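You operate a simulated robot arm through the tools that you are given. There is no shell and no other tool. Be economical: measure what you need, move in short steps, check, and stop when the job is done.

You run a simulated robot arm. Do the job below in one go: nothing can be reset, and whatever is moved stays where it is left.

TASK
Warm the booth up: mains and air on, damper open, heat on low.
Fine: watch the air gauge reach the green.
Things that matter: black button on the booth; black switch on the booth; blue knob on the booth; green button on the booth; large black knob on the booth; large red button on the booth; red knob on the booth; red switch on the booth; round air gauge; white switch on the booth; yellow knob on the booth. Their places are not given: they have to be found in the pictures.

Only the result counts: the job must be done as asked and must still hold three seconds after the hand-in. Knocking over, shifting, dropping, spilling or breaking anything else fails it.

THE ROBOT
A 7-joint arm with a two-finger parallel gripper, fixed in place. Base frame: the origin is at the foot of the arm, x ahead of it, y to its left, z up. Units: m, degrees, N and s.
With the tool pointing down near the work surface it reaches from about 0.12 to 0.54 m from the base axis. Its first joint turns from -66.0 to 66.0 degrees. Payload 2.4 kg.
Tool frame: the origin (TCP) lies between the finger pads and is the grasp point; the fingertips stand 0.03 m ahead of it; z points along the fingers, y is the line along which they close. The gripper opens to 0.094 m. The fingers are 0.028 m wide and 0.01 m thick; the gripper's body (0.05 by 0.096 m) begins 0.055 m behind the TCP.
Orientation is told as [roll, pitch, yaw] about the base's x, y, z axes, in that order, counted from this pose: with the fingers straight down and closing along the base's y, the tool's x points along the base's -x, its y along +y and its z along -z.

THE INTERFACE
- The arm moves only by the tool move_arm. Its argument "commands" is a list of rows, each a list of 6 numbers: the shift along the tool's x, y, z in units of 200 mm (1.0 is 200 mm), then the turn, a rotation vector about the tool's x, y, z in units of 120 degrees (1.0 is 120 degrees). In form: [[x, y, z, rx, ry, rz], ...]. A call has 1 to 10 rows; each row is the pose to reach, as a shift and turn from the pose commanded when the call began, along the tool's axes at that moment. "fingers" is the closure, from 0 (fully open) to 1 (shut), set as the call begins (left out, the last holds). A call with a number of a shift or a turn outside -1 to 1 is refused whole. Each row takes 0.2 s and may step no farther than 0.05 m and 8.6 degrees from the row before; otherwise, or with a gripper value out of range, the whole call is refused. A pose out of reach is approached as far as the arm can. The call stops where the force on the tool passes 40 N (or 10 N more than at its start, if that is more) or the arm is blocked; 0.2 s more then pass. Each finger travels about 0.153 m/s and halts on what it meets, pressing with about 34 N; the grip force reading is that of the motor and also rises with nothing between the fingers. The clock runs only during rows and for 0.2 s after the last one: add rows that repeat a pose to give the fingers time. It gives the time, the measured TCP pose, the force on the tool (base axes), the opening and the grip force at its end, in the units of the frame above (readings bear some noise), with the torque about the TCP (base axes, N m) and any sound that the robot's microphone picked up.
- Cameras (640 x 400 px; columns grow to the right, rows downward): "scene" is fixed at [0.0337, 0.4768, 1.4276]; the picture's right is [-0.77, -0.64, 0.00], its down [-0.45, 0.54, -0.71] and it looks along [0.45, -0.55, -0.70] (base axes); focal length 372 px, centre (320, 200). "wrist" rides on the gripper at [0.076, 0.014, -0.102] in the tool frame; the picture's right is [-0.18, 0.98, 0.00], its down [-0.75, -0.14, -0.64] and it looks along [-0.63, -0.12, 0.77] (tool axes); focal length 243 px, centre (320, 200).
- capture(camera): a new picture of that camera. It takes no simulated time.
- measure_at(camera, pixels): for up to 12 pixels [column, row] of the newest picture of that camera ("zoom" is the newest enlarged one), the place [x, y, z] in the base frame of the surface seen there, good to about 0.003 m. It takes no simulated time.
- zoom(camera, box): a new picture of the part [left, top, right, bottom] of that camera's present view, enlarged. It takes no simulated time.
- finish_job(): hands the job in; it is judged then, once.

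Go step by step. Measure first, check grasps and placings, and put right what went wrong. The budget is 80 turns and 38 pictures, counting those below and the enlarged ones. Unless the task says otherwise, let go and move clear before handing in, and close with one line.

The tools are called as name(argument=value, ...) on one line, values as JSON. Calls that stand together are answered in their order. move_arm: Moves the arm, as the interface text tells. Its arguments: {"type":"object","properties":{"commands":{"type":"array"},"fingers":{"type":"number"}},"required":["commands"]} The other tools are called the same way: capture (camera) takes a picture; measure_at (camera, pixels) gives the place of the surface under pixels of a picture; zoom (camera, box) takes an enlarged picture of a part of a camera's view; finish_job () hands the job in.

At the start:

```text
time: 0.0
tool_pos: [0.4331, -0.1776, 0.8508]
orientation: [0.0, 0.0, 0.0]
ft_force: [0.6, 0.5, 0.2]
moment: [0.0, -0.01, -0.03]
opening: 0.0941
finger_force: 0.0
```

scene: 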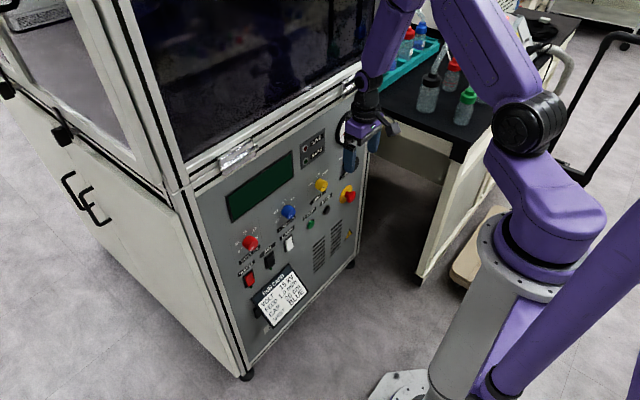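
wrist: 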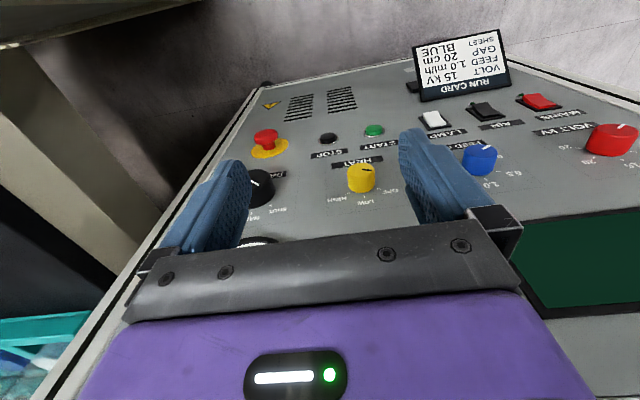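

The scene picture shows the booth panel with knobs, switches and buttons around (240-350, 130-290). I'll enlarge it to read the labels.

zoom(camera="scene", box=[220, 120, 370, 300])

zoom(camera="wrist", box=[240, 80, 640, 240])

measure_at(camera="wrist", pixels=[[265, 138], [328, 138], [374, 130], [434, 118], [486, 110], [538, 101], [258, 187], [362, 172], [481, 155], [611, 139], [300, 190], [560, 180]])

```text
2.22 times, centred on (295, 210) of scene
```

zoom: 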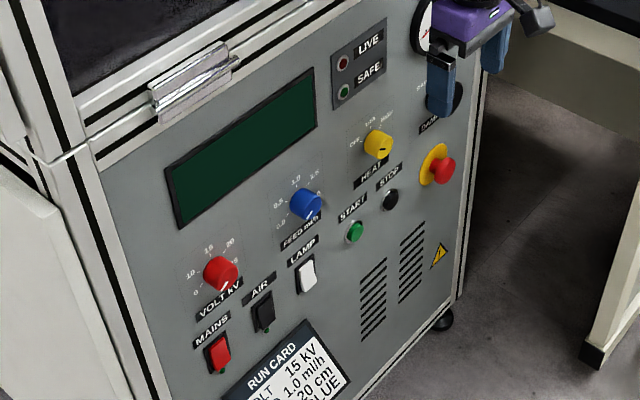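

```text
1.60 times, centred on (440, 160) of wrist
```

zoom: 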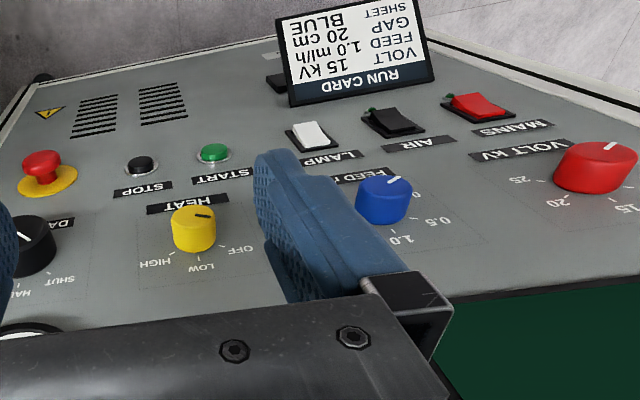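

```text
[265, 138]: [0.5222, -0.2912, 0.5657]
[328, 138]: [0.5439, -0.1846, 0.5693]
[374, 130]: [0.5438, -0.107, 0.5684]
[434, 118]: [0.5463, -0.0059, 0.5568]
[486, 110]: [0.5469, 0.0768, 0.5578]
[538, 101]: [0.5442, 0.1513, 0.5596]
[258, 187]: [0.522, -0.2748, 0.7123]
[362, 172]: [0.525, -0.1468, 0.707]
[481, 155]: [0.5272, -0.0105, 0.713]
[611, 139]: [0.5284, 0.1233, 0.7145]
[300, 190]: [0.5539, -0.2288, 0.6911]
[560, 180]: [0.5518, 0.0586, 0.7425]
```

The panel is the vertical plane x≈0.554, facing the robot. Along the bottom row are mains (y .151), air (y .077) and lamp. The yellow heat knob is at y -.147 and the black damper knob at y -.275. I'll back off and tip the tool forward towards the panel.

move_arm(commands=[[0.08, 0, 0, 0, -0.07, 0], [0.16, 0, 0, 0, -0.14, 0], [0.24, 0, 0, 0, -0.21, 0], [0.32, 0, 0, 0, -0.28, 0], [0.4, 0, 0, 0, -0.35, 0], [0.48, 0, 0, 0, -0.42, 0], [0.56, 0, 0, 0, -0.49, 0], [0.64, 0, 0, 0, -0.56, 0], [0.72, 0, 0, 0, -0.63, 0], [0.8, 0, 0, 0, -0.7, 0]], fingers=1)

```text
time: 2.2
tool_pos: [0.2713, -0.178, 0.8503]
orientation: [-0.6, -84.1, 0.7]
ft_force: [-0.6, 0.3, -0.1]
moment: [0.0, 0.0, 0.02]
opening: 0.0
finger_force: 33.4
out of reach, approached as far as the arm can: row 2, 3, 6, 7, 8
```

The tool now points almost straight forward. I'll finish the turn and take both pictures.

move_arm(commands=[[0, 0, 0, 0, -0.05, 0]])

capture(camera="wrist")

zoom(camera="scene", box=[300, 100, 380, 220])

zoom(camera="scene", box=[225, 215, 315, 300])

```text
time: 2.6
tool_pos: [0.2727, -0.1795, 0.8498]
orientation: [-132.2, -90.0, 132.3]
ft_force: [-1.4, 0.2, 0.0]
moment: [-0.02, 0.01, 0.0]
opening: 0.0
finger_force: 33.4
```

```text
33 pictures are left
```

wrist: 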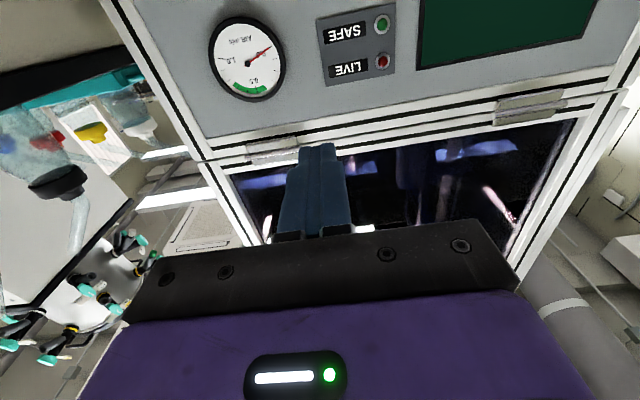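

```text
3.33 times, centred on (340, 160) of scene
```

zoom: 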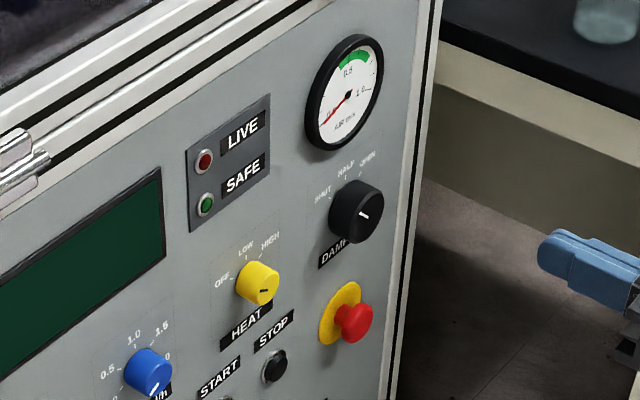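

```text
4.71 times, centred on (270, 258) of scene
```

zoom: 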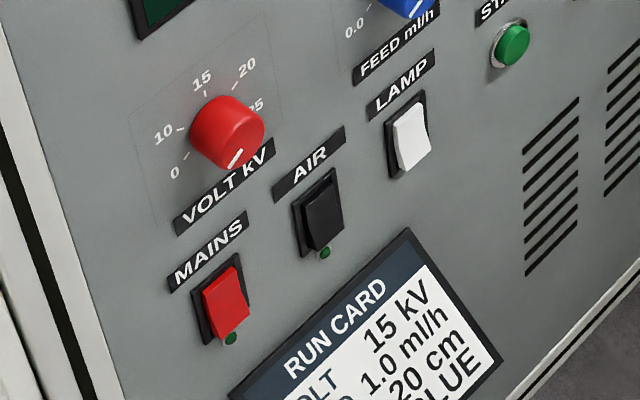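

The knobs' pointers and the rocker positions need a closer look. I'll lower the arm in front of the panel so the wrist camera sees the controls.

move_arm(commands=[[0.2, 0.12, 0, 0, 0, 0], [0.4, 0.24, 0, 0, 0, 0], [0.6, 0.36, 0, 0, 0, 0], [0.8, 0.48, 0, 0, 0, 0], [1.0, 0.6, 0, 0, 0, 0]])

move_arm(commands=[[0.2, 0.1, 0, 0, 0, 0], [0.4, 0.2, 0, 0, 0, 0], [0.6, 0.3, 0, 0, 0, 0], [0.8, 0.4, 0, 0, 0, 0], [1.0, 0.5, 0, 0, 0, 0]])

capture(camera="wrist")

```text
time: 4.0
tool_pos: [0.3251, -0.0738, 0.7048]
orientation: [-53.7, -90.0, 60.9]
ft_force: [-0.2, -0.6, 1.0]
moment: [-0.01, -0.02, 0.01]
opening: 0.0
finger_force: 32.9
out of reach, approached as far as the arm can: row 2, 4, 5
stopped in row 5: the arm was blocked; the commanded pose is now the measured one
```

```text
time: 5.2
tool_pos: [0.3312, -0.0292, 0.6947]
orientation: [17.9, -90.0, -10.7]
ft_force: [-0.1, -0.2, 0.3]
moment: [-0.01, -0.01, 0.0]
opening: 0.0003
finger_force: 33.2
out of reach, approached as far as the arm can: row 1, 2, 3, 4, 5
```

```text
30 pictures are left
```

wrist: 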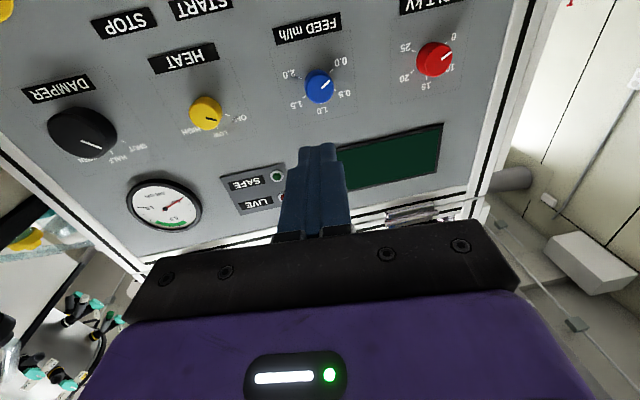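

The yellow pointer is at OFF and the damper pointer is at SHUT. The gauge reads zero. The arm can't go low this close to its base, so I'll move nearer the panel and look again.

move_arm(commands=[[-0.2, 0, 0.2, 0, 0, 0], [-0.2, 0, 0.4, 0, 0, 0], [-0.1, 0, 0.5, 0, 0, 0], [-0.1, 0, 0.5, 0, 0, 0]])

zoom(camera="wrist", box=[0, 0, 640, 240])

```text
refused: row 1 steps farther than a row can; nothing moved
```

```text
1.00 times, centred on (320, 120) of wrist (not enlarged: the box is as wide or as high as the picture)
```

zoom: 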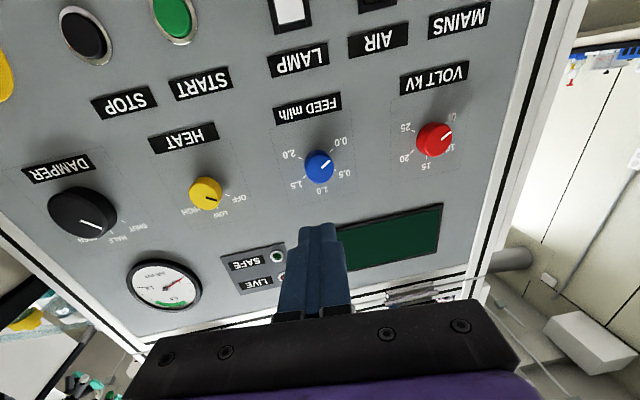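

That step was too large. I'll use smaller rows.

move_arm(commands=[[-0.05, 0, 0.2, 0, 0, 0], [-0.1, 0, 0.4, 0, 0, 0], [-0.1, 0, 0.5, 0, 0, 0], [-0.1, 0, 0.5, 0, 0, 0]])

capture(camera="wrist")

```text
time: 6.2
tool_pos: [0.4309, -0.0157, 0.7125]
orientation: [82.5, -90.0, -75.3]
ft_force: [-0.1, 0.6, -0.1]
moment: [-0.02, 0.01, -0.02]
opening: 0.0
finger_force: 33.1
```

```text
28 pictures are left
```

wrist: 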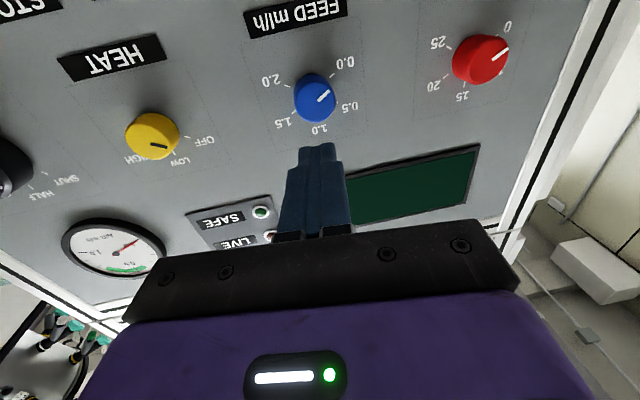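

The tool is yawed about 7° to the left, so I'll straighten it. Then I'll go down to inspect the rockers from close by.

move_arm(commands=[[0.2, 0.1, 0, 0.06, 0, 0], [0.4, 0.2, 0, 0.06, 0, 0], [0.6, 0.3, 0, 0.06, 0, 0], [0.8, 0.4, 0, 0.06, 0, 0], [1.0, 0.5, 0, 0.06, 0, 0]])

capture(camera="wrist")

```text
time: 7.4
tool_pos: [0.3964, 0.0029, 0.7003]
orientation: [35.8, -89.9, -35.8]
ft_force: [0.5, 0.3, -0.4]
moment: [0.0, 0.0, 0.01]
opening: 0.0
finger_force: 32.8
out of reach, approached as far as the arm can: row 1, 2, 3, 4, 5
```

```text
27 pictures are left
```

wrist: 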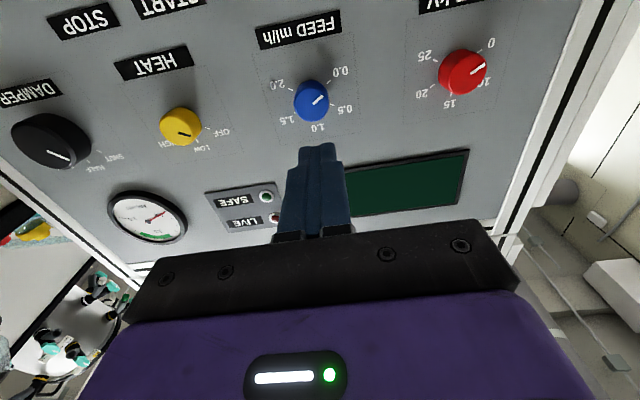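

With the tool level the arm can't go below about z 0.70 here. For the low rockers I'll tilt the tool about 45° downward and move left.

move_arm(commands=[[0, 0.08, 0, 0, 0.0625, 0], [0, 0.16, 0, 0, 0.125, 0], [0, 0.24, 0, 0, 0.1875, 0], [0, 0.32, 0, 0, 0.25, 0], [0, 0.4, 0, 0, 0.3125, 0], [0, 0.5, 0, 0, 0.375, 0]])

capture(camera="wrist")

```text
time: 8.8
tool_pos: [0.3927, 0.1006, 0.7053]
orientation: [0.0, -44.8, -0.2]
ft_force: [-0.6, 1.1, 0.1]
moment: [-0.01, 0.02, 0.01]
opening: 0.0
finger_force: 33.0
```

```text
26 pictures are left
```

wrist: 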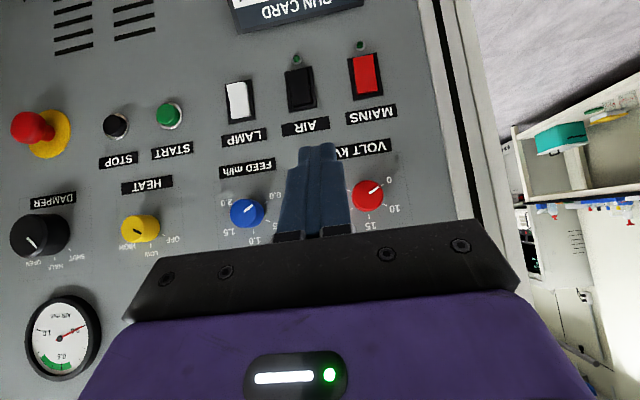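

This is an almost frontal view, so I'll enlarge the rockers and the damper/heat area.

zoom(camera="wrist", box=[215, 30, 405, 150])

zoom(camera="wrist", box=[0, 180, 190, 390])

measure_at(camera="wrist", pixels=[[366, 58], [367, 75], [369, 92], [360, 45], [299, 73], [301, 88], [303, 104], [237, 86], [239, 100], [242, 115], [352, 92], [386, 93]])

```text
3.33 times, centred on (310, 90) of wrist
```

zoom: 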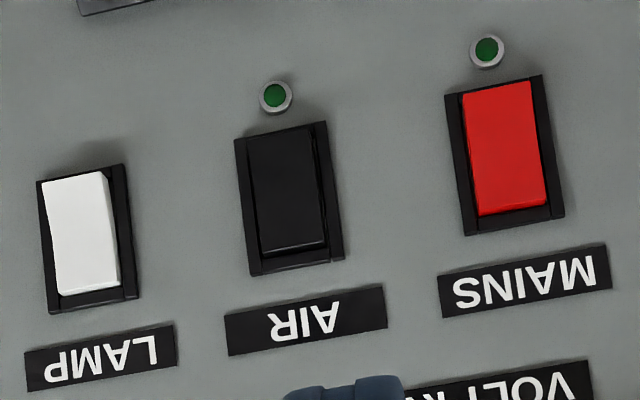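

```text
1.90 times, centred on (95, 285) of wrist
```

zoom: 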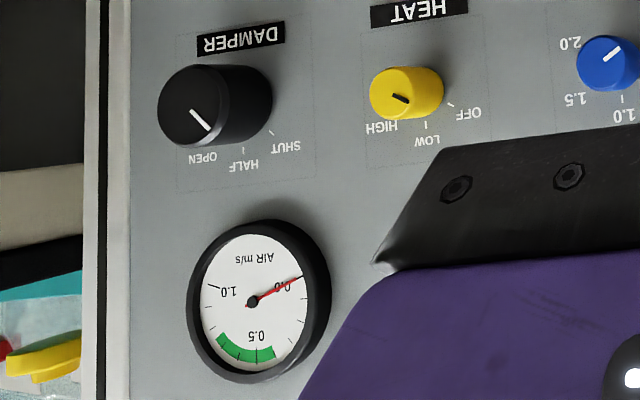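

```text
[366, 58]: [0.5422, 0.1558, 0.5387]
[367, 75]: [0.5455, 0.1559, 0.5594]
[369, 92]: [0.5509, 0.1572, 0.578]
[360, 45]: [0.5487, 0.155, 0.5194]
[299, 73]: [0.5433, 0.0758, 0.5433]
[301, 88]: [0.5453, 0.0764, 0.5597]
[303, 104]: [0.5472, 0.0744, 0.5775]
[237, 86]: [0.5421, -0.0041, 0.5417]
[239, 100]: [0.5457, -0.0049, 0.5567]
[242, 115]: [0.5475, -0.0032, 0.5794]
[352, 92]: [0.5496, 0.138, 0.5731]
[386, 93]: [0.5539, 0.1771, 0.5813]
```

The bottom ends of the rockers stick out (x .542 below, .551 above), so the tops are pressed in. With the gauge at zero that means off, so each needs its bottom end pushed. Both knobs start at their first marks (OFF and SHUT). I'll line up with the lower end of the mains switch.

measure_at(camera="scene", pixels=[[263, 290], [282, 280], [295, 272], [278, 300]])

move_arm(commands=[[0.14, 0.07, 0.14, 0, 0, 0], [0.28, 0.14, 0.28, 0, 0, 0], [0.42, 0.21, 0.42, 0, 0, 0], [0.555, 0.277, 0.555, 0, 0, 0], [0.412, 0.277, 0.698, 0, 0, 0], [0.272, 0.277, 0.838, 0, 0, 0]])

capture(camera="wrist")

```text
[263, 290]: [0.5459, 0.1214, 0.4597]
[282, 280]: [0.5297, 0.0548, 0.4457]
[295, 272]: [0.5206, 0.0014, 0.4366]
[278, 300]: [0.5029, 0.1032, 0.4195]
```

```text
time: 10.2
tool_pos: [0.4701, 0.1535, 0.5505]
orientation: [-0.1, -44.9, 0.0]
ft_force: [0.4, -0.6, 0.8]
moment: [0.0, 0.01, 0.0]
opening: 0.0001
finger_force: 32.9
out of reach, approached as far as the arm can: row 4
```

```text
23 pictures are left
```

wrist: 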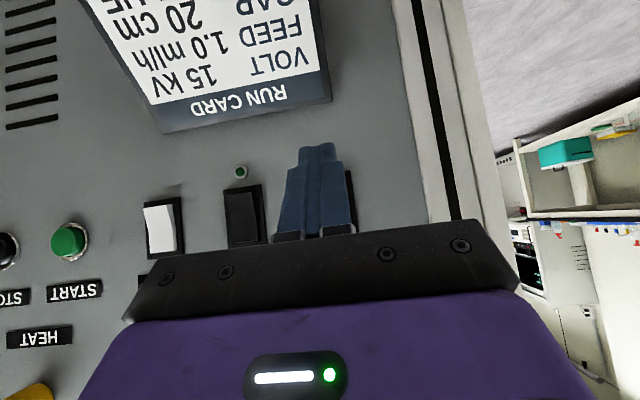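

The card is clear below. I'll push forward into the lower end of the mains rocker in small steps.

move_arm(commands=[[-0.106, 0, 0.106, 0, 0, 0], [-0.142, 0, 0.142, 0, 0, 0], [-0.16, 0, 0.16, 0, 0, 0], [-0.177, 0, 0.177, 0, 0, 0]])

```text
time: 11.2
tool_pos: [0.5155, 0.1551, 0.5484]
orientation: [-0.3, -44.2, 0.0]
ft_force: [-28.9, -3.7, 6.9]
moment: [0.01, 0.16, -0.13]
opening: 0.0
finger_force: 33.0
```

Contact force is 29 N with no sound reported. I'll back off a little and look at the switch and its lamp.

move_arm(commands=[[-0.035, 0, 0.035, 0, 0, 0], [0.1, 0, -0.1, 0, 0, 0]])

zoom(camera="scene", box=[225, 215, 315, 300])

```text
time: 11.6
tool_pos: [0.5148, 0.154, 0.5469]
orientation: [-0.4, -43.8, 0.6]
ft_force: [-1.2, 0.0, -0.6]
moment: [0.01, 0.02, 0.01]
opening: 0.0001
finger_force: 32.3
out of reach, approached as far as the arm can: row 1
stopped in row 1: the force on the tool passed its limit at 42 N (the readings are from after the stop); the commanded pose is now the measured one
```

```text
4.71 times, centred on (270, 258) of scene
```

zoom: 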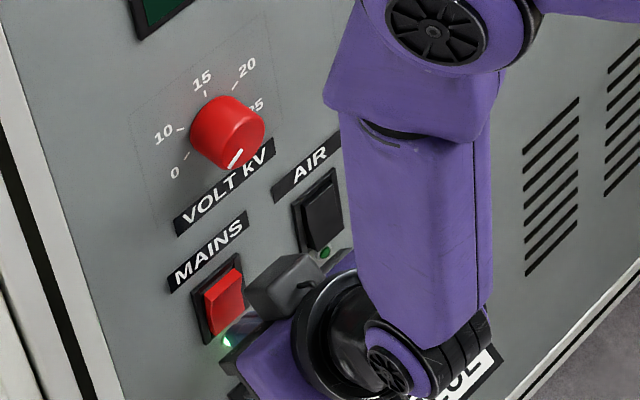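

The lamp under the mains rocker is now bright green and its top end is out, so mains is on. I'll back off and shift across to the air rocker at y 0.076.

move_arm(commands=[[0.16, 0, -0.16, 0, 0, 0], [0.16, -0.2, -0.16, 0, 0, 0], [0.16, -0.39, -0.16, 0, 0, 0]])

capture(camera="wrist")

```text
time: 12.4
tool_pos: [0.4699, 0.0735, 0.5494]
orientation: [-0.4, -43.8, 0.7]
ft_force: [-0.4, 0.0, 0.2]
moment: [0.0, -0.01, 0.0]
opening: 0.0
finger_force: 32.8
```

```text
21 pictures are left
```

wrist: 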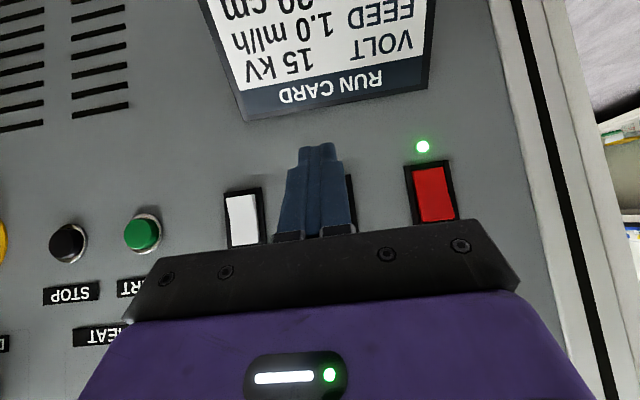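

Mains is lit at (422,146). Now I'll push the air rocker the same way.

move_arm(commands=[[-0.106, 0.005, 0.106, 0, 0, 0], [-0.142, 0.005, 0.142, 0, 0, 0], [-0.16, 0.005, 0.16, 0, 0, 0], [-0.177, 0.005, 0.177, 0, 0, 0], [-0.195, 0.005, 0.195, 0, 0, 0], [-0.21, 0.005, 0.21, 0, 0, 0]])

move_arm(commands=[[0.15, 0, -0.15, 0, 0, 0]])

capture(camera="wrist")

```text
time: 13.8
tool_pos: [0.52, 0.0756, 0.5423]
orientation: [-0.7, -42.4, 0.9]
ft_force: [-30.3, 2.6, -11.3]
moment: [0.02, 0.58, 0.03]
opening: 0.0
finger_force: 33.0
```

```text
time: 14.2
tool_pos: [0.4907, 0.0759, 0.5488]
orientation: [-0.2, -44.4, 0.4]
ft_force: [-0.4, 0.6, -0.1]
moment: [0.03, 0.0, 0.02]
opening: 0.0001
finger_force: 33.5
```

```text
20 pictures are left
```

wrist: 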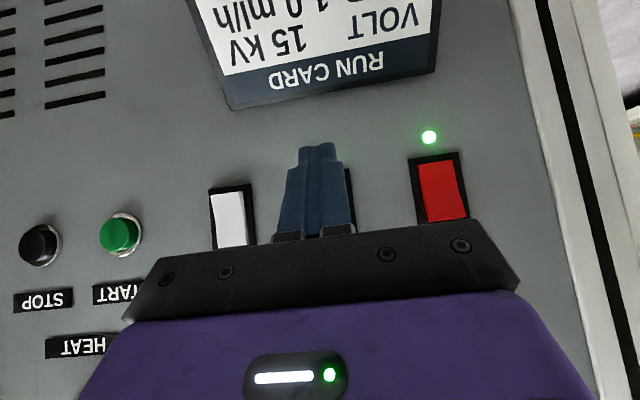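

The fingers hide the air lamp. I'll back out and go up and right towards the damper, then check from there.

move_arm(commands=[[0.14, 0, -0.14, 0, 0, 0], [0.283, 0, -0.283, 0, 0, 0], [0.16, -0.14, -0.4, 0, 0, 0], [0.04, -0.28, -0.52, 0, 0, 0], [-0.08, -0.42, -0.64, 0, 0, 0], [-0.2, -0.56, -0.76, 0, 0, 0], [-0.32, -0.7, -0.88, 0, 0, 0], [-0.32, -0.9, -0.88, 0, 0, 0], [-0.32, -1.0, -0.88, 0, 0, 0]])

capture(camera="wrist")

```text
time: 16.2
tool_pos: [0.4162, -0.1232, 0.7215]
orientation: [-0.4, -43.9, 0.6]
ft_force: [0.4, 0.0, 0.7]
moment: [0.03, 0.01, 0.01]
opening: 0.0
finger_force: 33.8
out of reach, approached as far as the arm can: row 1
```

```text
19 pictures are left
```

wrist: 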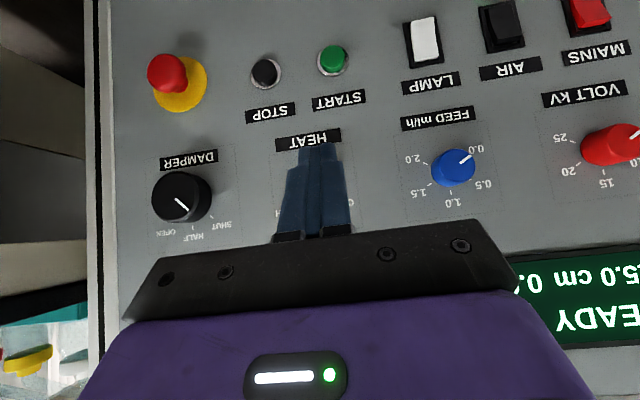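

The display has lit up. I'll check the air lamp and the gauge in the scene picture and measure the damper knob.

zoom(camera="scene", box=[225, 110, 385, 290])

measure_at(camera="wrist", pixels=[[176, 200], [187, 208], [160, 196], [194, 190], [178, 178], [176, 218], [215, 215], [192, 228], [169, 226], [205, 195], [246, 220], [208, 172]])

zoom(camera="wrist", box=[130, 140, 260, 250])

```text
2.22 times, centred on (305, 200) of scene
```

zoom: 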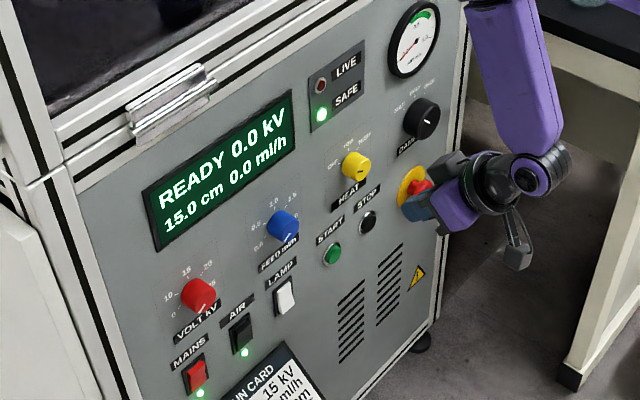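

```text
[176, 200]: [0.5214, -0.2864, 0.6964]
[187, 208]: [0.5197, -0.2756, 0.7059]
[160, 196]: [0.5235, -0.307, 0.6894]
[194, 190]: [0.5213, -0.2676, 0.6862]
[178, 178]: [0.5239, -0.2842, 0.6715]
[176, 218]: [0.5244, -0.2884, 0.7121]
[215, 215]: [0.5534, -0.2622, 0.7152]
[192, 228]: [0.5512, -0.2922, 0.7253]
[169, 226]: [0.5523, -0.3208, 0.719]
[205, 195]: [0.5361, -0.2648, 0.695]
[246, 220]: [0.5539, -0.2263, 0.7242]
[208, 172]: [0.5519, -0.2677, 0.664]
```

```text
3.64 times, centred on (195, 195) of wrist
```

zoom: 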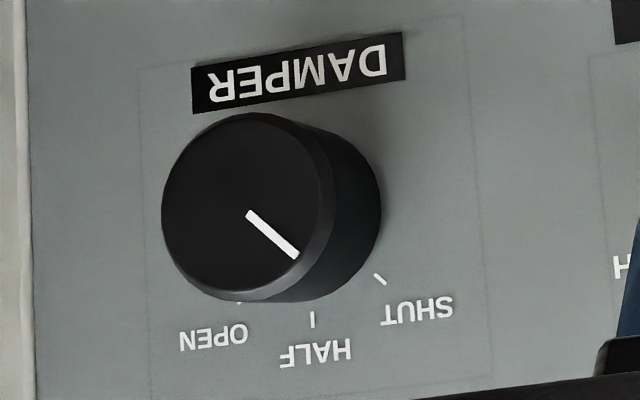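

Mains, air and SAFE lamps are all lit, and the gauge stays at 0 because the damper is shut. I'll measure the damper dial accurately.

measure_at(camera="zoom", pixels=[[250, 213], [296, 256], [379, 279], [312, 320], [239, 303], [168, 215], [315, 195], [235, 120], [250, 292], [245, 205]])

measure_at(camera="scene", pixels=[[350, 125], [366, 160]])

```text
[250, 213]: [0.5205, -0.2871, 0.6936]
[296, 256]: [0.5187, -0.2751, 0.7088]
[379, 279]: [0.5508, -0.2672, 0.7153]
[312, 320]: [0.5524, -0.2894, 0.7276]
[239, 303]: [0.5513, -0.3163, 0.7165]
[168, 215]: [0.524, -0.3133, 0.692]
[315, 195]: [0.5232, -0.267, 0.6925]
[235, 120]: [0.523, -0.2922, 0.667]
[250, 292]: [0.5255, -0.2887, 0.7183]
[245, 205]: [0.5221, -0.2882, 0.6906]
```

```text
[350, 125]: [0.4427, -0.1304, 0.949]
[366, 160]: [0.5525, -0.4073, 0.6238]
```

The damper knob's centre is (y -.290, z .692), radius 0.024. SHUT is at 45° left, HALF at the top and OPEN at 45° right, so it needs 90° clockwise. I'll level the tool in front of it with the fingers open.

move_arm(commands=[[0, -0.14, 0, 0, -0.064, 0], [0, -0.28, 0, 0, -0.128, 0], [0, -0.42, 0, 0, -0.192, 0], [0, -0.56, 0, 0, -0.256, 0], [0, -0.7, 0, 0, -0.32, 0], [0, -0.835, 0, 0, -0.384, 0], [0, -0.835, 0, 0, -0.384, 0]], fingers=0)

```text
time: 17.8
tool_pos: [0.4155, -0.2902, 0.7177]
orientation: [-104.1, -89.7, 104.3]
ft_force: [0.2, -0.3, 0.1]
moment: [-0.05, -0.03, 0.0]
opening: 0.0941
finger_force: 0.0
```

The arm is level. I'll pre-roll by -45° and drop to the knob's height, to see whether this is reachable.

move_arm(commands=[[0.03, 0, 0, 0, 0, -0.063], [0.06, 0, 0, 0, 0, -0.126], [0.09, 0, 0, 0, 0, -0.189], [0.12, 0, 0, 0, 0, -0.252], [0.128, 0, 0, 0, 0, -0.315], [0.128, 0, 0, 0, 0, -0.375], [0.128, 0, 0, 0, 0, -0.375]])

capture(camera="wrist")

```text
time: 19.4
tool_pos: [0.4135, -0.2894, 0.6955]
orientation: [-89.9, -44.7, 90.4]
ft_force: [0.5, 0.3, 0.1]
moment: [0.0, 0.02, -0.03]
opening: 0.0941
finger_force: 0.1
```

```text
16 pictures are left
```

wrist: 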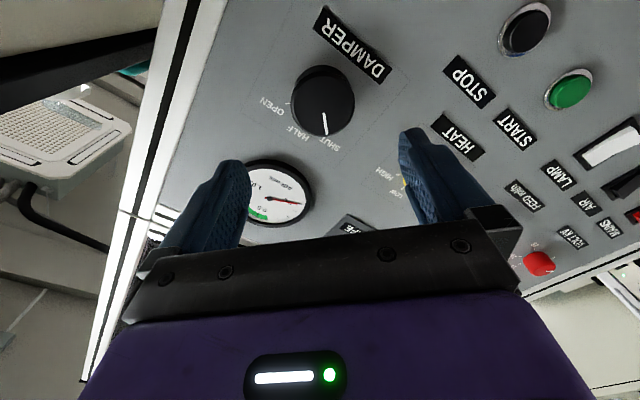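

The roll is reachable. One finger heads towards the gauge, so I'll check the clearance between them.

measure_at(camera="wrist", pixels=[[272, 160], [295, 172], [313, 200], [252, 168], [278, 198], [300, 220], [325, 95], [405, 186]])

```text
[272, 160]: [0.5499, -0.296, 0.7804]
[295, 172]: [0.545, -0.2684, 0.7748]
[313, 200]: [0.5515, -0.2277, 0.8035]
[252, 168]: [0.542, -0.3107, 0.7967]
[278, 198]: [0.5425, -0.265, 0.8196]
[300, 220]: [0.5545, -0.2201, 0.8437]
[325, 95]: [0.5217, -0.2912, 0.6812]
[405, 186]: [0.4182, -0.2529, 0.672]
```

The gauge's lower edge is at z 0.77 or higher, so it is clear. I'll advance over the damper knob with the fingers partly open, then grip.

move_arm(commands=[[0.0145, 0.01, 0.15, 0, 0, 0], [0.0145, 0.01, 0.3, 0, 0, 0], [0.0145, 0.01, 0.4, 0, 0, 0], [0.0145, 0.01, 0.45, 0, 0, 0], [0.0145, 0.01, 0.5, 0, 0, 0]], fingers=0.15)

```text
time: 20.6
tool_pos: [0.5136, -0.2885, 0.6936]
orientation: [-89.8, -44.7, 90.1]
ft_force: [-0.4, 0.1, -1.0]
moment: [0.01, 0.03, 0.01]
opening: 0.0801
finger_force: 0.2
out of reach, approached as far as the arm can: row 5
```

move_arm(commands=[[0, 0, 0, 0, 0, 0], [0, 0, 0, 0, 0, 0]], fingers=1)

```text
time: 21.2
tool_pos: [0.5139, -0.2858, 0.6938]
orientation: [-89.6, -44.8, 90.2]
ft_force: [6.3, 4.5, -8.3]
moment: [0.06, -0.15, -0.92]
opening: 0.0558
finger_force: 44.6
```

The knob is held at 0.056 m. I'll turn it clockwise.

move_arm(commands=[[0, 0, 0, 0, 0, 0.07], [0, 0, 0, 0, 0, 0.14], [0, 0, 0, 0, 0, 0.21], [0, 0, 0, 0, 0, 0.28], [0, 0, 0, 0, 0, 0.35], [0, 0, 0, 0, 0, 0.42], [0, 0, 0, 0, 0, 0.49], [0, 0, 0, 0, 0, 0.56], [0, 0, 0, 0, 0, 0.63], [0, 0, 0, 0, 0, 0.7]])

```text
time: 23.1
tool_pos: [0.5136, -0.2918, 0.6936]
orientation: [89.5, -65.2, -89.5]
ft_force: [9.0, -4.9, -8.8]
moment: [-0.03, -0.02, 0.34]
opening: 0.0555
finger_force: 44.7
stopped in row 9: the force on the tool passed its limit at 41 N (the readings are from after the stop); the commanded pose is now the measured one
```

It has turned about 70°, and the side load shows the knob's centre is slightly below the TCP. I'll drop 3 mm and turn the last 20°.

move_arm(commands=[[0.0136, -0.0063, 0, 0, 0, 0], [0.0136, -0.0063, 0, 0, 0, 0.04], [0.0136, -0.0063, 0, 0, 0, 0.08], [0.0136, -0.0063, 0, 0, 0, 0.12], [0.0136, -0.0063, 0, 0, 0, 0.17], [0.0136, -0.0063, 0, 0, 0, 0.175]])

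zoom(camera="scene", box=[300, 100, 390, 190])

```text
time: 24.5
tool_pos: [0.5141, -0.2942, 0.6928]
orientation: [89.6, -44.2, -90.0]
ft_force: [18.6, -19.0, -15.7]
moment: [-0.9, -0.01, 0.57]
opening: 0.0555
finger_force: 45.5
```

```text
4.44 times, centred on (345, 145) of scene
```

zoom: 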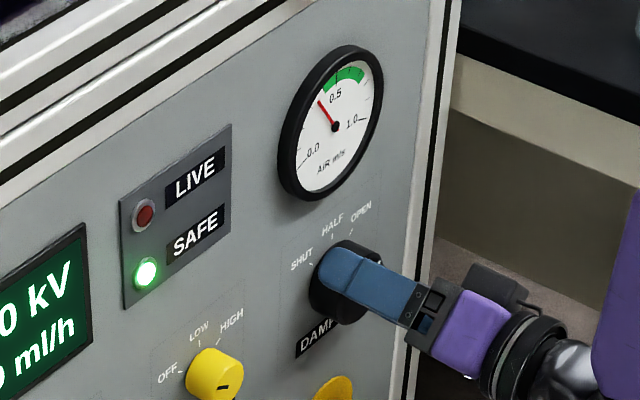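

The gauge needle has risen to about 0.4 and is heading for the green. I'll let go, retreat straight back and check the pointer.

move_arm(commands=[[0, 0, 0, 0, 0, 0], [0, 0, 0, 0, 0, 0], [0, 0, -0.1, 0, 0, 0], [0, 0, -0.25, 0, 0, 0], [0, 0, -0.45, 0, 0, 0]], fingers=0.15)

capture(camera="wrist")

zoom(camera="scene", box=[300, 100, 390, 190])

```text
time: 25.7
tool_pos: [0.4267, -0.2893, 0.692]
orientation: [89.7, -44.3, -89.9]
ft_force: [0.6, 0.1, 0.0]
moment: [0.04, -0.01, 0.04]
opening: 0.0798
finger_force: 0.0
```

```text
14 pictures are left
```

wrist: 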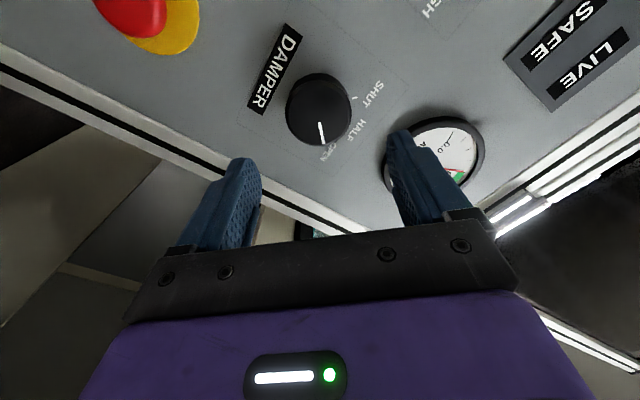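

```text
4.44 times, centred on (345, 145) of scene
```

zoom: 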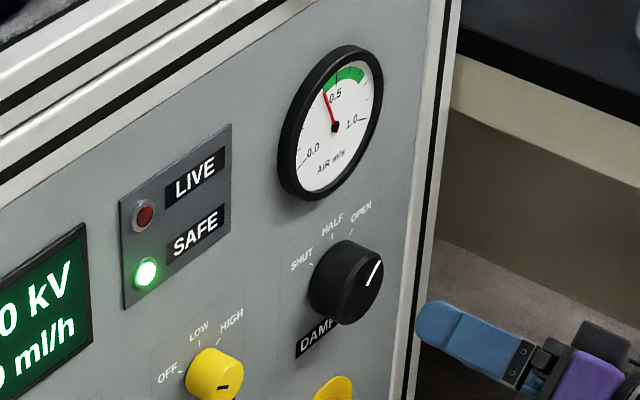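

The pointer is at OPEN and the gauge is still climbing. Next I'll move to the yellow heat knob and roll back to about -22°.

move_arm(commands=[[0.052, 0.06, 0, 0, 0, -0.063], [0.104, 0.12, 0, 0, 0, -0.126], [0.156, 0.18, 0, 0, 0, -0.189], [0.208, 0.24, 0, 0, 0, -0.252], [0.26, 0.3, 0, 0, 0, -0.315], [0.312, 0.36, 0, 0, 0, -0.378], [0.364, 0.42, 0, 0, 0, -0.441], [0.416, 0.48, 0, 0, 0, -0.504], [0.467, 0.539, 0, 0, 0, -0.565], [0.467, 0.539, 0, 0, 0, -0.565]])

capture(camera="wrist")

```text
time: 27.9
tool_pos: [0.4217, -0.1488, 0.7044]
orientation: [-89.7, -67.9, 89.9]
ft_force: [-0.4, -0.5, -1.5]
moment: [-0.01, 0.01, -0.02]
opening: 0.0799
finger_force: 0.0
```

```text
12 pictures are left
```

wrist: 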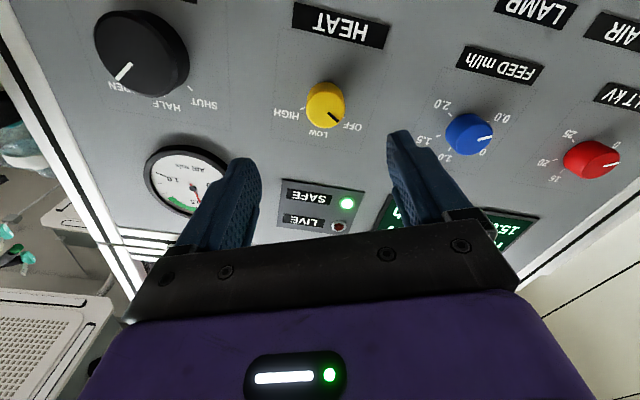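

zoom(camera="wrist", box=[265, 60, 385, 150])

```text
4.44 times, centred on (325, 105) of wrist
```

zoom: 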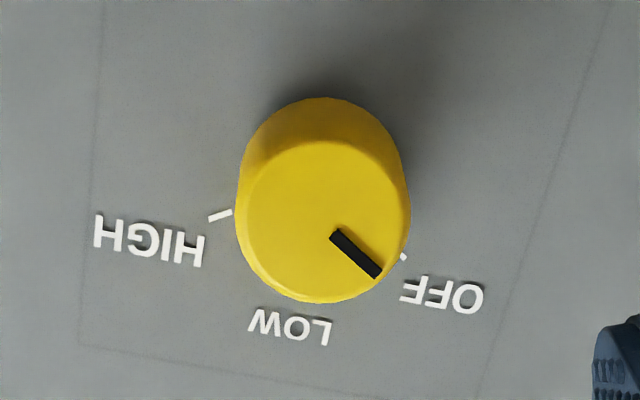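

I'll measure the yellow dial in this enlarged picture.

measure_at(camera="zoom", pixels=[[220, 215], [404, 257], [322, 220], [245, 220], [403, 225], [322, 148], [325, 297], [335, 235], [378, 273], [290, 325], [440, 295], [150, 240]])

```text
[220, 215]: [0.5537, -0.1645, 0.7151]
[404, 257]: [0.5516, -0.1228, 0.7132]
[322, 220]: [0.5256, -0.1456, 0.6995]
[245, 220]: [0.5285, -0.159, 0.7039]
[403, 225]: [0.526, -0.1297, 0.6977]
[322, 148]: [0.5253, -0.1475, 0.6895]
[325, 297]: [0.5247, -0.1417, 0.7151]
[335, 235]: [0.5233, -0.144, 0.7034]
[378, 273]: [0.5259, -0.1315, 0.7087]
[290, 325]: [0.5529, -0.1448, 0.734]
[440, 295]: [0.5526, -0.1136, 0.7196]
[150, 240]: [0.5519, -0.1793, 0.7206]
```

The yellow knob's centre is at about (y -.1445, z .7015). OFF is 60° left and LOW is straight up, so it needs 60° clockwise. I'll advance over it.

move_arm(commands=[[0.0055, 0.0255, 0.15, 0, 0, 0], [0.0055, 0.0255, 0.3, 0, 0, 0], [0.0055, 0.0255, 0.4, 0, 0, 0], [0.0055, 0.0255, 0.465, 0, 0, 0], [0.0055, 0.0255, 0.465, 0, 0, 0]], fingers=0.3)

```text
time: 29.1
tool_pos: [0.515, -0.1461, 0.7001]
orientation: [-89.8, -67.9, 89.8]
ft_force: [0.2, -0.3, 0.0]
moment: [0.02, -0.03, 0.0]
opening: 0.0657
finger_force: 0.0
```

The tool is in place within 2 mm, so I'll grip.

move_arm(commands=[[-0.008, 0.006, 0, 0, 0, 0], [-0.008, 0.006, 0, 0, 0, 0], [-0.008, 0.006, 0, 0, 0, 0]], fingers=1)

```text
time: 29.9
tool_pos: [0.5152, -0.1455, 0.7003]
orientation: [-89.2, -67.9, 89.2]
ft_force: [0.6, -5.7, -12.5]
moment: [-0.01, -0.01, 0.04]
opening: 0.0335
finger_force: 46.0
```

It's gripped at 0.0335 m. I'll turn it clockwise by 60°.

move_arm(commands=[[0.008, 0, 0, 0, 0, 0.06], [0.008, 0, 0, 0, 0, 0.12], [0.008, 0, 0, 0, 0, 0.18], [0.008, 0, 0, 0, 0, 0.24], [0.008, 0, 0, 0, 0, 0.3], [0.008, 0, 0, 0, 0, 0.36], [0.008, 0, 0, 0, 0, 0.42], [0.008, 0, 0, 0, 0, 0.48], [0.008, 0, 0, 0, 0, 0.5]])

zoom(camera="scene", box=[290, 100, 380, 220])

```text
time: 31.9
tool_pos: [0.5158, -0.1457, 0.6997]
orientation: [89.9, -51.9, -89.8]
ft_force: [-22.8, -9.8, -0.8]
moment: [0.04, -0.25, 0.01]
opening: 0.0331
finger_force: 45.3
```

```text
3.33 times, centred on (335, 160) of scene
```

zoom: 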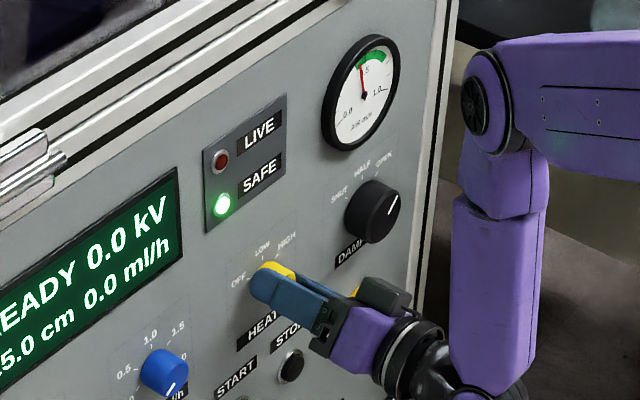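

The turn is 60° by the readings, and the gauge needle is in the green. I'll let go, back away and check the pointer.

move_arm(commands=[[0, 0, 0, 0, 0, 0], [0, 0, 0, 0, 0, 0], [0, 0, -0.1, 0, 0, 0], [0, 0, -0.3, 0, 0, 0], [0, 0, -0.5, 0, 0, 0]], fingers=0.3)

zoom(camera="scene", box=[290, 100, 380, 220])

capture(camera="wrist")

```text
time: 33.1
tool_pos: [0.4192, -0.1413, 0.7021]
orientation: [89.8, -51.9, -89.5]
ft_force: [-0.1, 0.7, -0.7]
moment: [0.01, -0.02, -0.03]
opening: 0.066
finger_force: 0.1
```

```text
3.33 times, centred on (335, 160) of scene
```

zoom: 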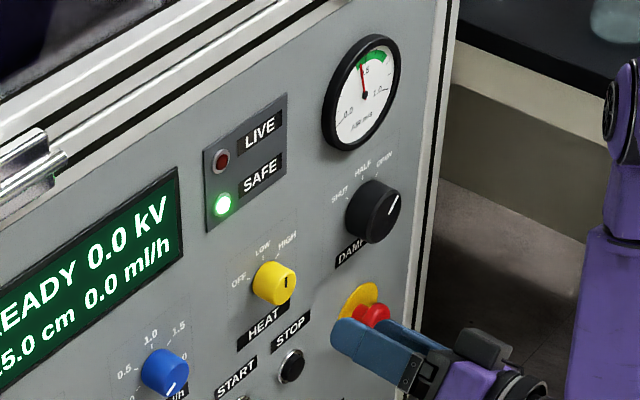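

```text
8 pictures are left
```

wrist: 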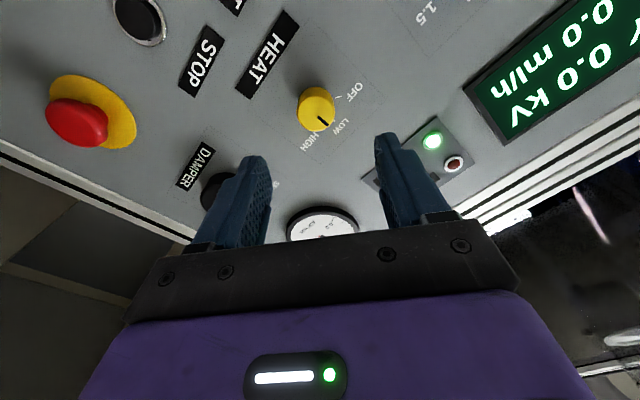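

Yellow points up to LOW. I'll wait two seconds, then take close looks at the gauge and the two pointers.

move_arm(commands=[[0, 0, -0.1, 0, 0, 0], [0, 0, -0.1, 0, 0, 0], [0, 0, -0.1, 0, 0, 0], [0, 0, -0.1, 0, 0, 0], [0, 0, -0.1, 0, 0, 0], [0, 0, -0.1, 0, 0, 0], [0, 0, -0.1, 0, 0, 0], [0, 0, -0.1, 0, 0, 0], [0, 0, -0.1, 0, 0, 0], [0, 0, -0.1, 0, 0, 0]])

zoom(camera="scene", box=[325, 105, 375, 165])

zoom(camera="wrist", box=[270, 70, 370, 170])

```text
time: 35.3
tool_pos: [0.3974, -0.1447, 0.7023]
orientation: [89.9, -52.0, -89.9]
ft_force: [0.8, 1.3, -0.3]
moment: [-0.01, 0.01, 0.0]
opening: 0.0661
finger_force: 0.1
```

```text
6.67 times, centred on (350, 135) of scene
```

zoom: 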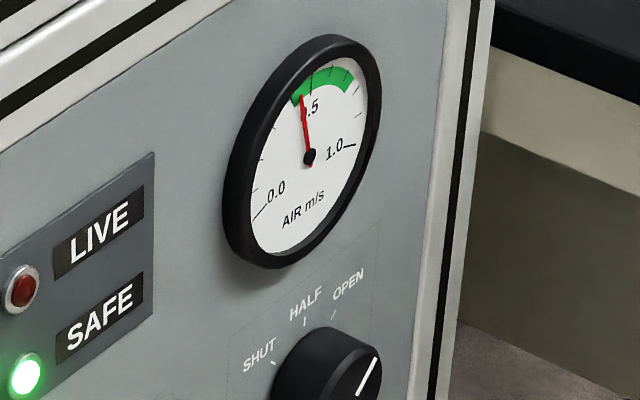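

```text
4.00 times, centred on (320, 120) of wrist
```

zoom: 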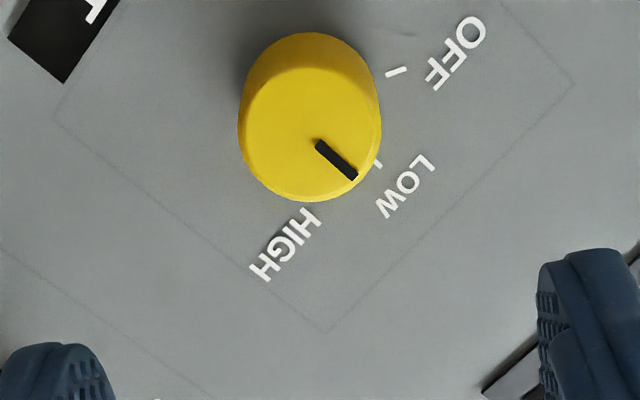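

The heat pointer is at LOW. The needle is only at the lower edge of the green, so I'll wait longer and compare.

move_arm(commands=[[0, 0, 0, 0, 0, 0], [0, 0, 0, 0, 0, 0], [0, 0, 0, 0, 0, 0], [0, 0, 0, 0, 0, 0], [0, 0, 0, 0, 0, 0], [0, 0, 0, 0, 0, 0], [0, 0, 0, 0, 0, 0], [0, 0, 0, 0, 0, 0], [0, 0, 0, 0, 0, 0], [0, 0, 0, 0, 0, 0]])

move_arm(commands=[[0, 0, 0, 0, 0, 0], [0, 0, 0, 0, 0, 0], [0, 0, 0, 0, 0, 0], [0, 0, 0, 0, 0, 0], [0, 0, 0, 0, 0, 0], [0, 0, 0, 0, 0, 0], [0, 0, 0, 0, 0, 0], [0, 0, 0, 0, 0, 0], [0, 0, 0, 0, 0, 0], [0, 0, 0, 0, 0, 0]])

zoom(camera="scene", box=[332, 108, 372, 168])

measure_at(camera="zoom", pixels=[[10, 10]])

```text
time: 37.5
tool_pos: [0.3984, -0.1435, 0.7023]
orientation: [90.0, -52.0, -89.8]
ft_force: [-0.7, -0.2, -0.3]
moment: [-0.01, 0.0, 0.02]
opening: 0.0658
finger_force: 0.0
```

```text
time: 39.7
tool_pos: [0.3982, -0.1448, 0.703]
orientation: [89.9, -52.0, -89.8]
ft_force: [-0.9, -0.5, -0.6]
moment: [0.01, 0.02, -0.02]
opening: 0.066
finger_force: 0.2
```

```text
6.67 times, centred on (352, 138) of scene
```

zoom: 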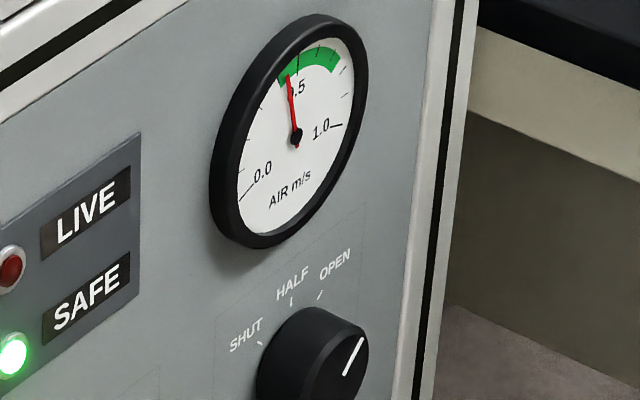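

```text
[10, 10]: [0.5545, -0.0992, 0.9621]
```

The needle looks steady now. I'll measure its angle against the ticks, and the damper pointer's angle too.

measure_at(camera="zoom", pixels=[[296, 136], [289, 77], [280, 85], [338, 66], [246, 193], [338, 126], [299, 62], [346, 375], [361, 340], [322, 320], [320, 293], [290, 300]])

```text
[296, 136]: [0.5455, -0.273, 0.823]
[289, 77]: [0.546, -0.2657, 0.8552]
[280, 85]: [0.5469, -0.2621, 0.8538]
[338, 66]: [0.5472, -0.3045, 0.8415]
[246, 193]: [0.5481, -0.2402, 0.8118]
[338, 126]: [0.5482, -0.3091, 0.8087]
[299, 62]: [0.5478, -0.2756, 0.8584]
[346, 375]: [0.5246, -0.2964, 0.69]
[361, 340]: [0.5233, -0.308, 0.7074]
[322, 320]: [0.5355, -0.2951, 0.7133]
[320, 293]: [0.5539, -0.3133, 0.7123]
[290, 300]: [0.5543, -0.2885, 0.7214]
```

The needle sits about 13° left of the 0.5 mark, roughly 0.44. That is inside the green band, which starts about 21° left, and it has stayed steady for several seconds. The damper pointer is at OPEN, heat is at LOW, mains and air are lit, and the hand is clear, so I'm handing in.

finish_job()

```text
The job is handed in.
```

The booth is warming up: mains and air are on, the damper is at OPEN, heat is at LOW, and the air gauge is holding steady in the green at about 0.44 m/s.
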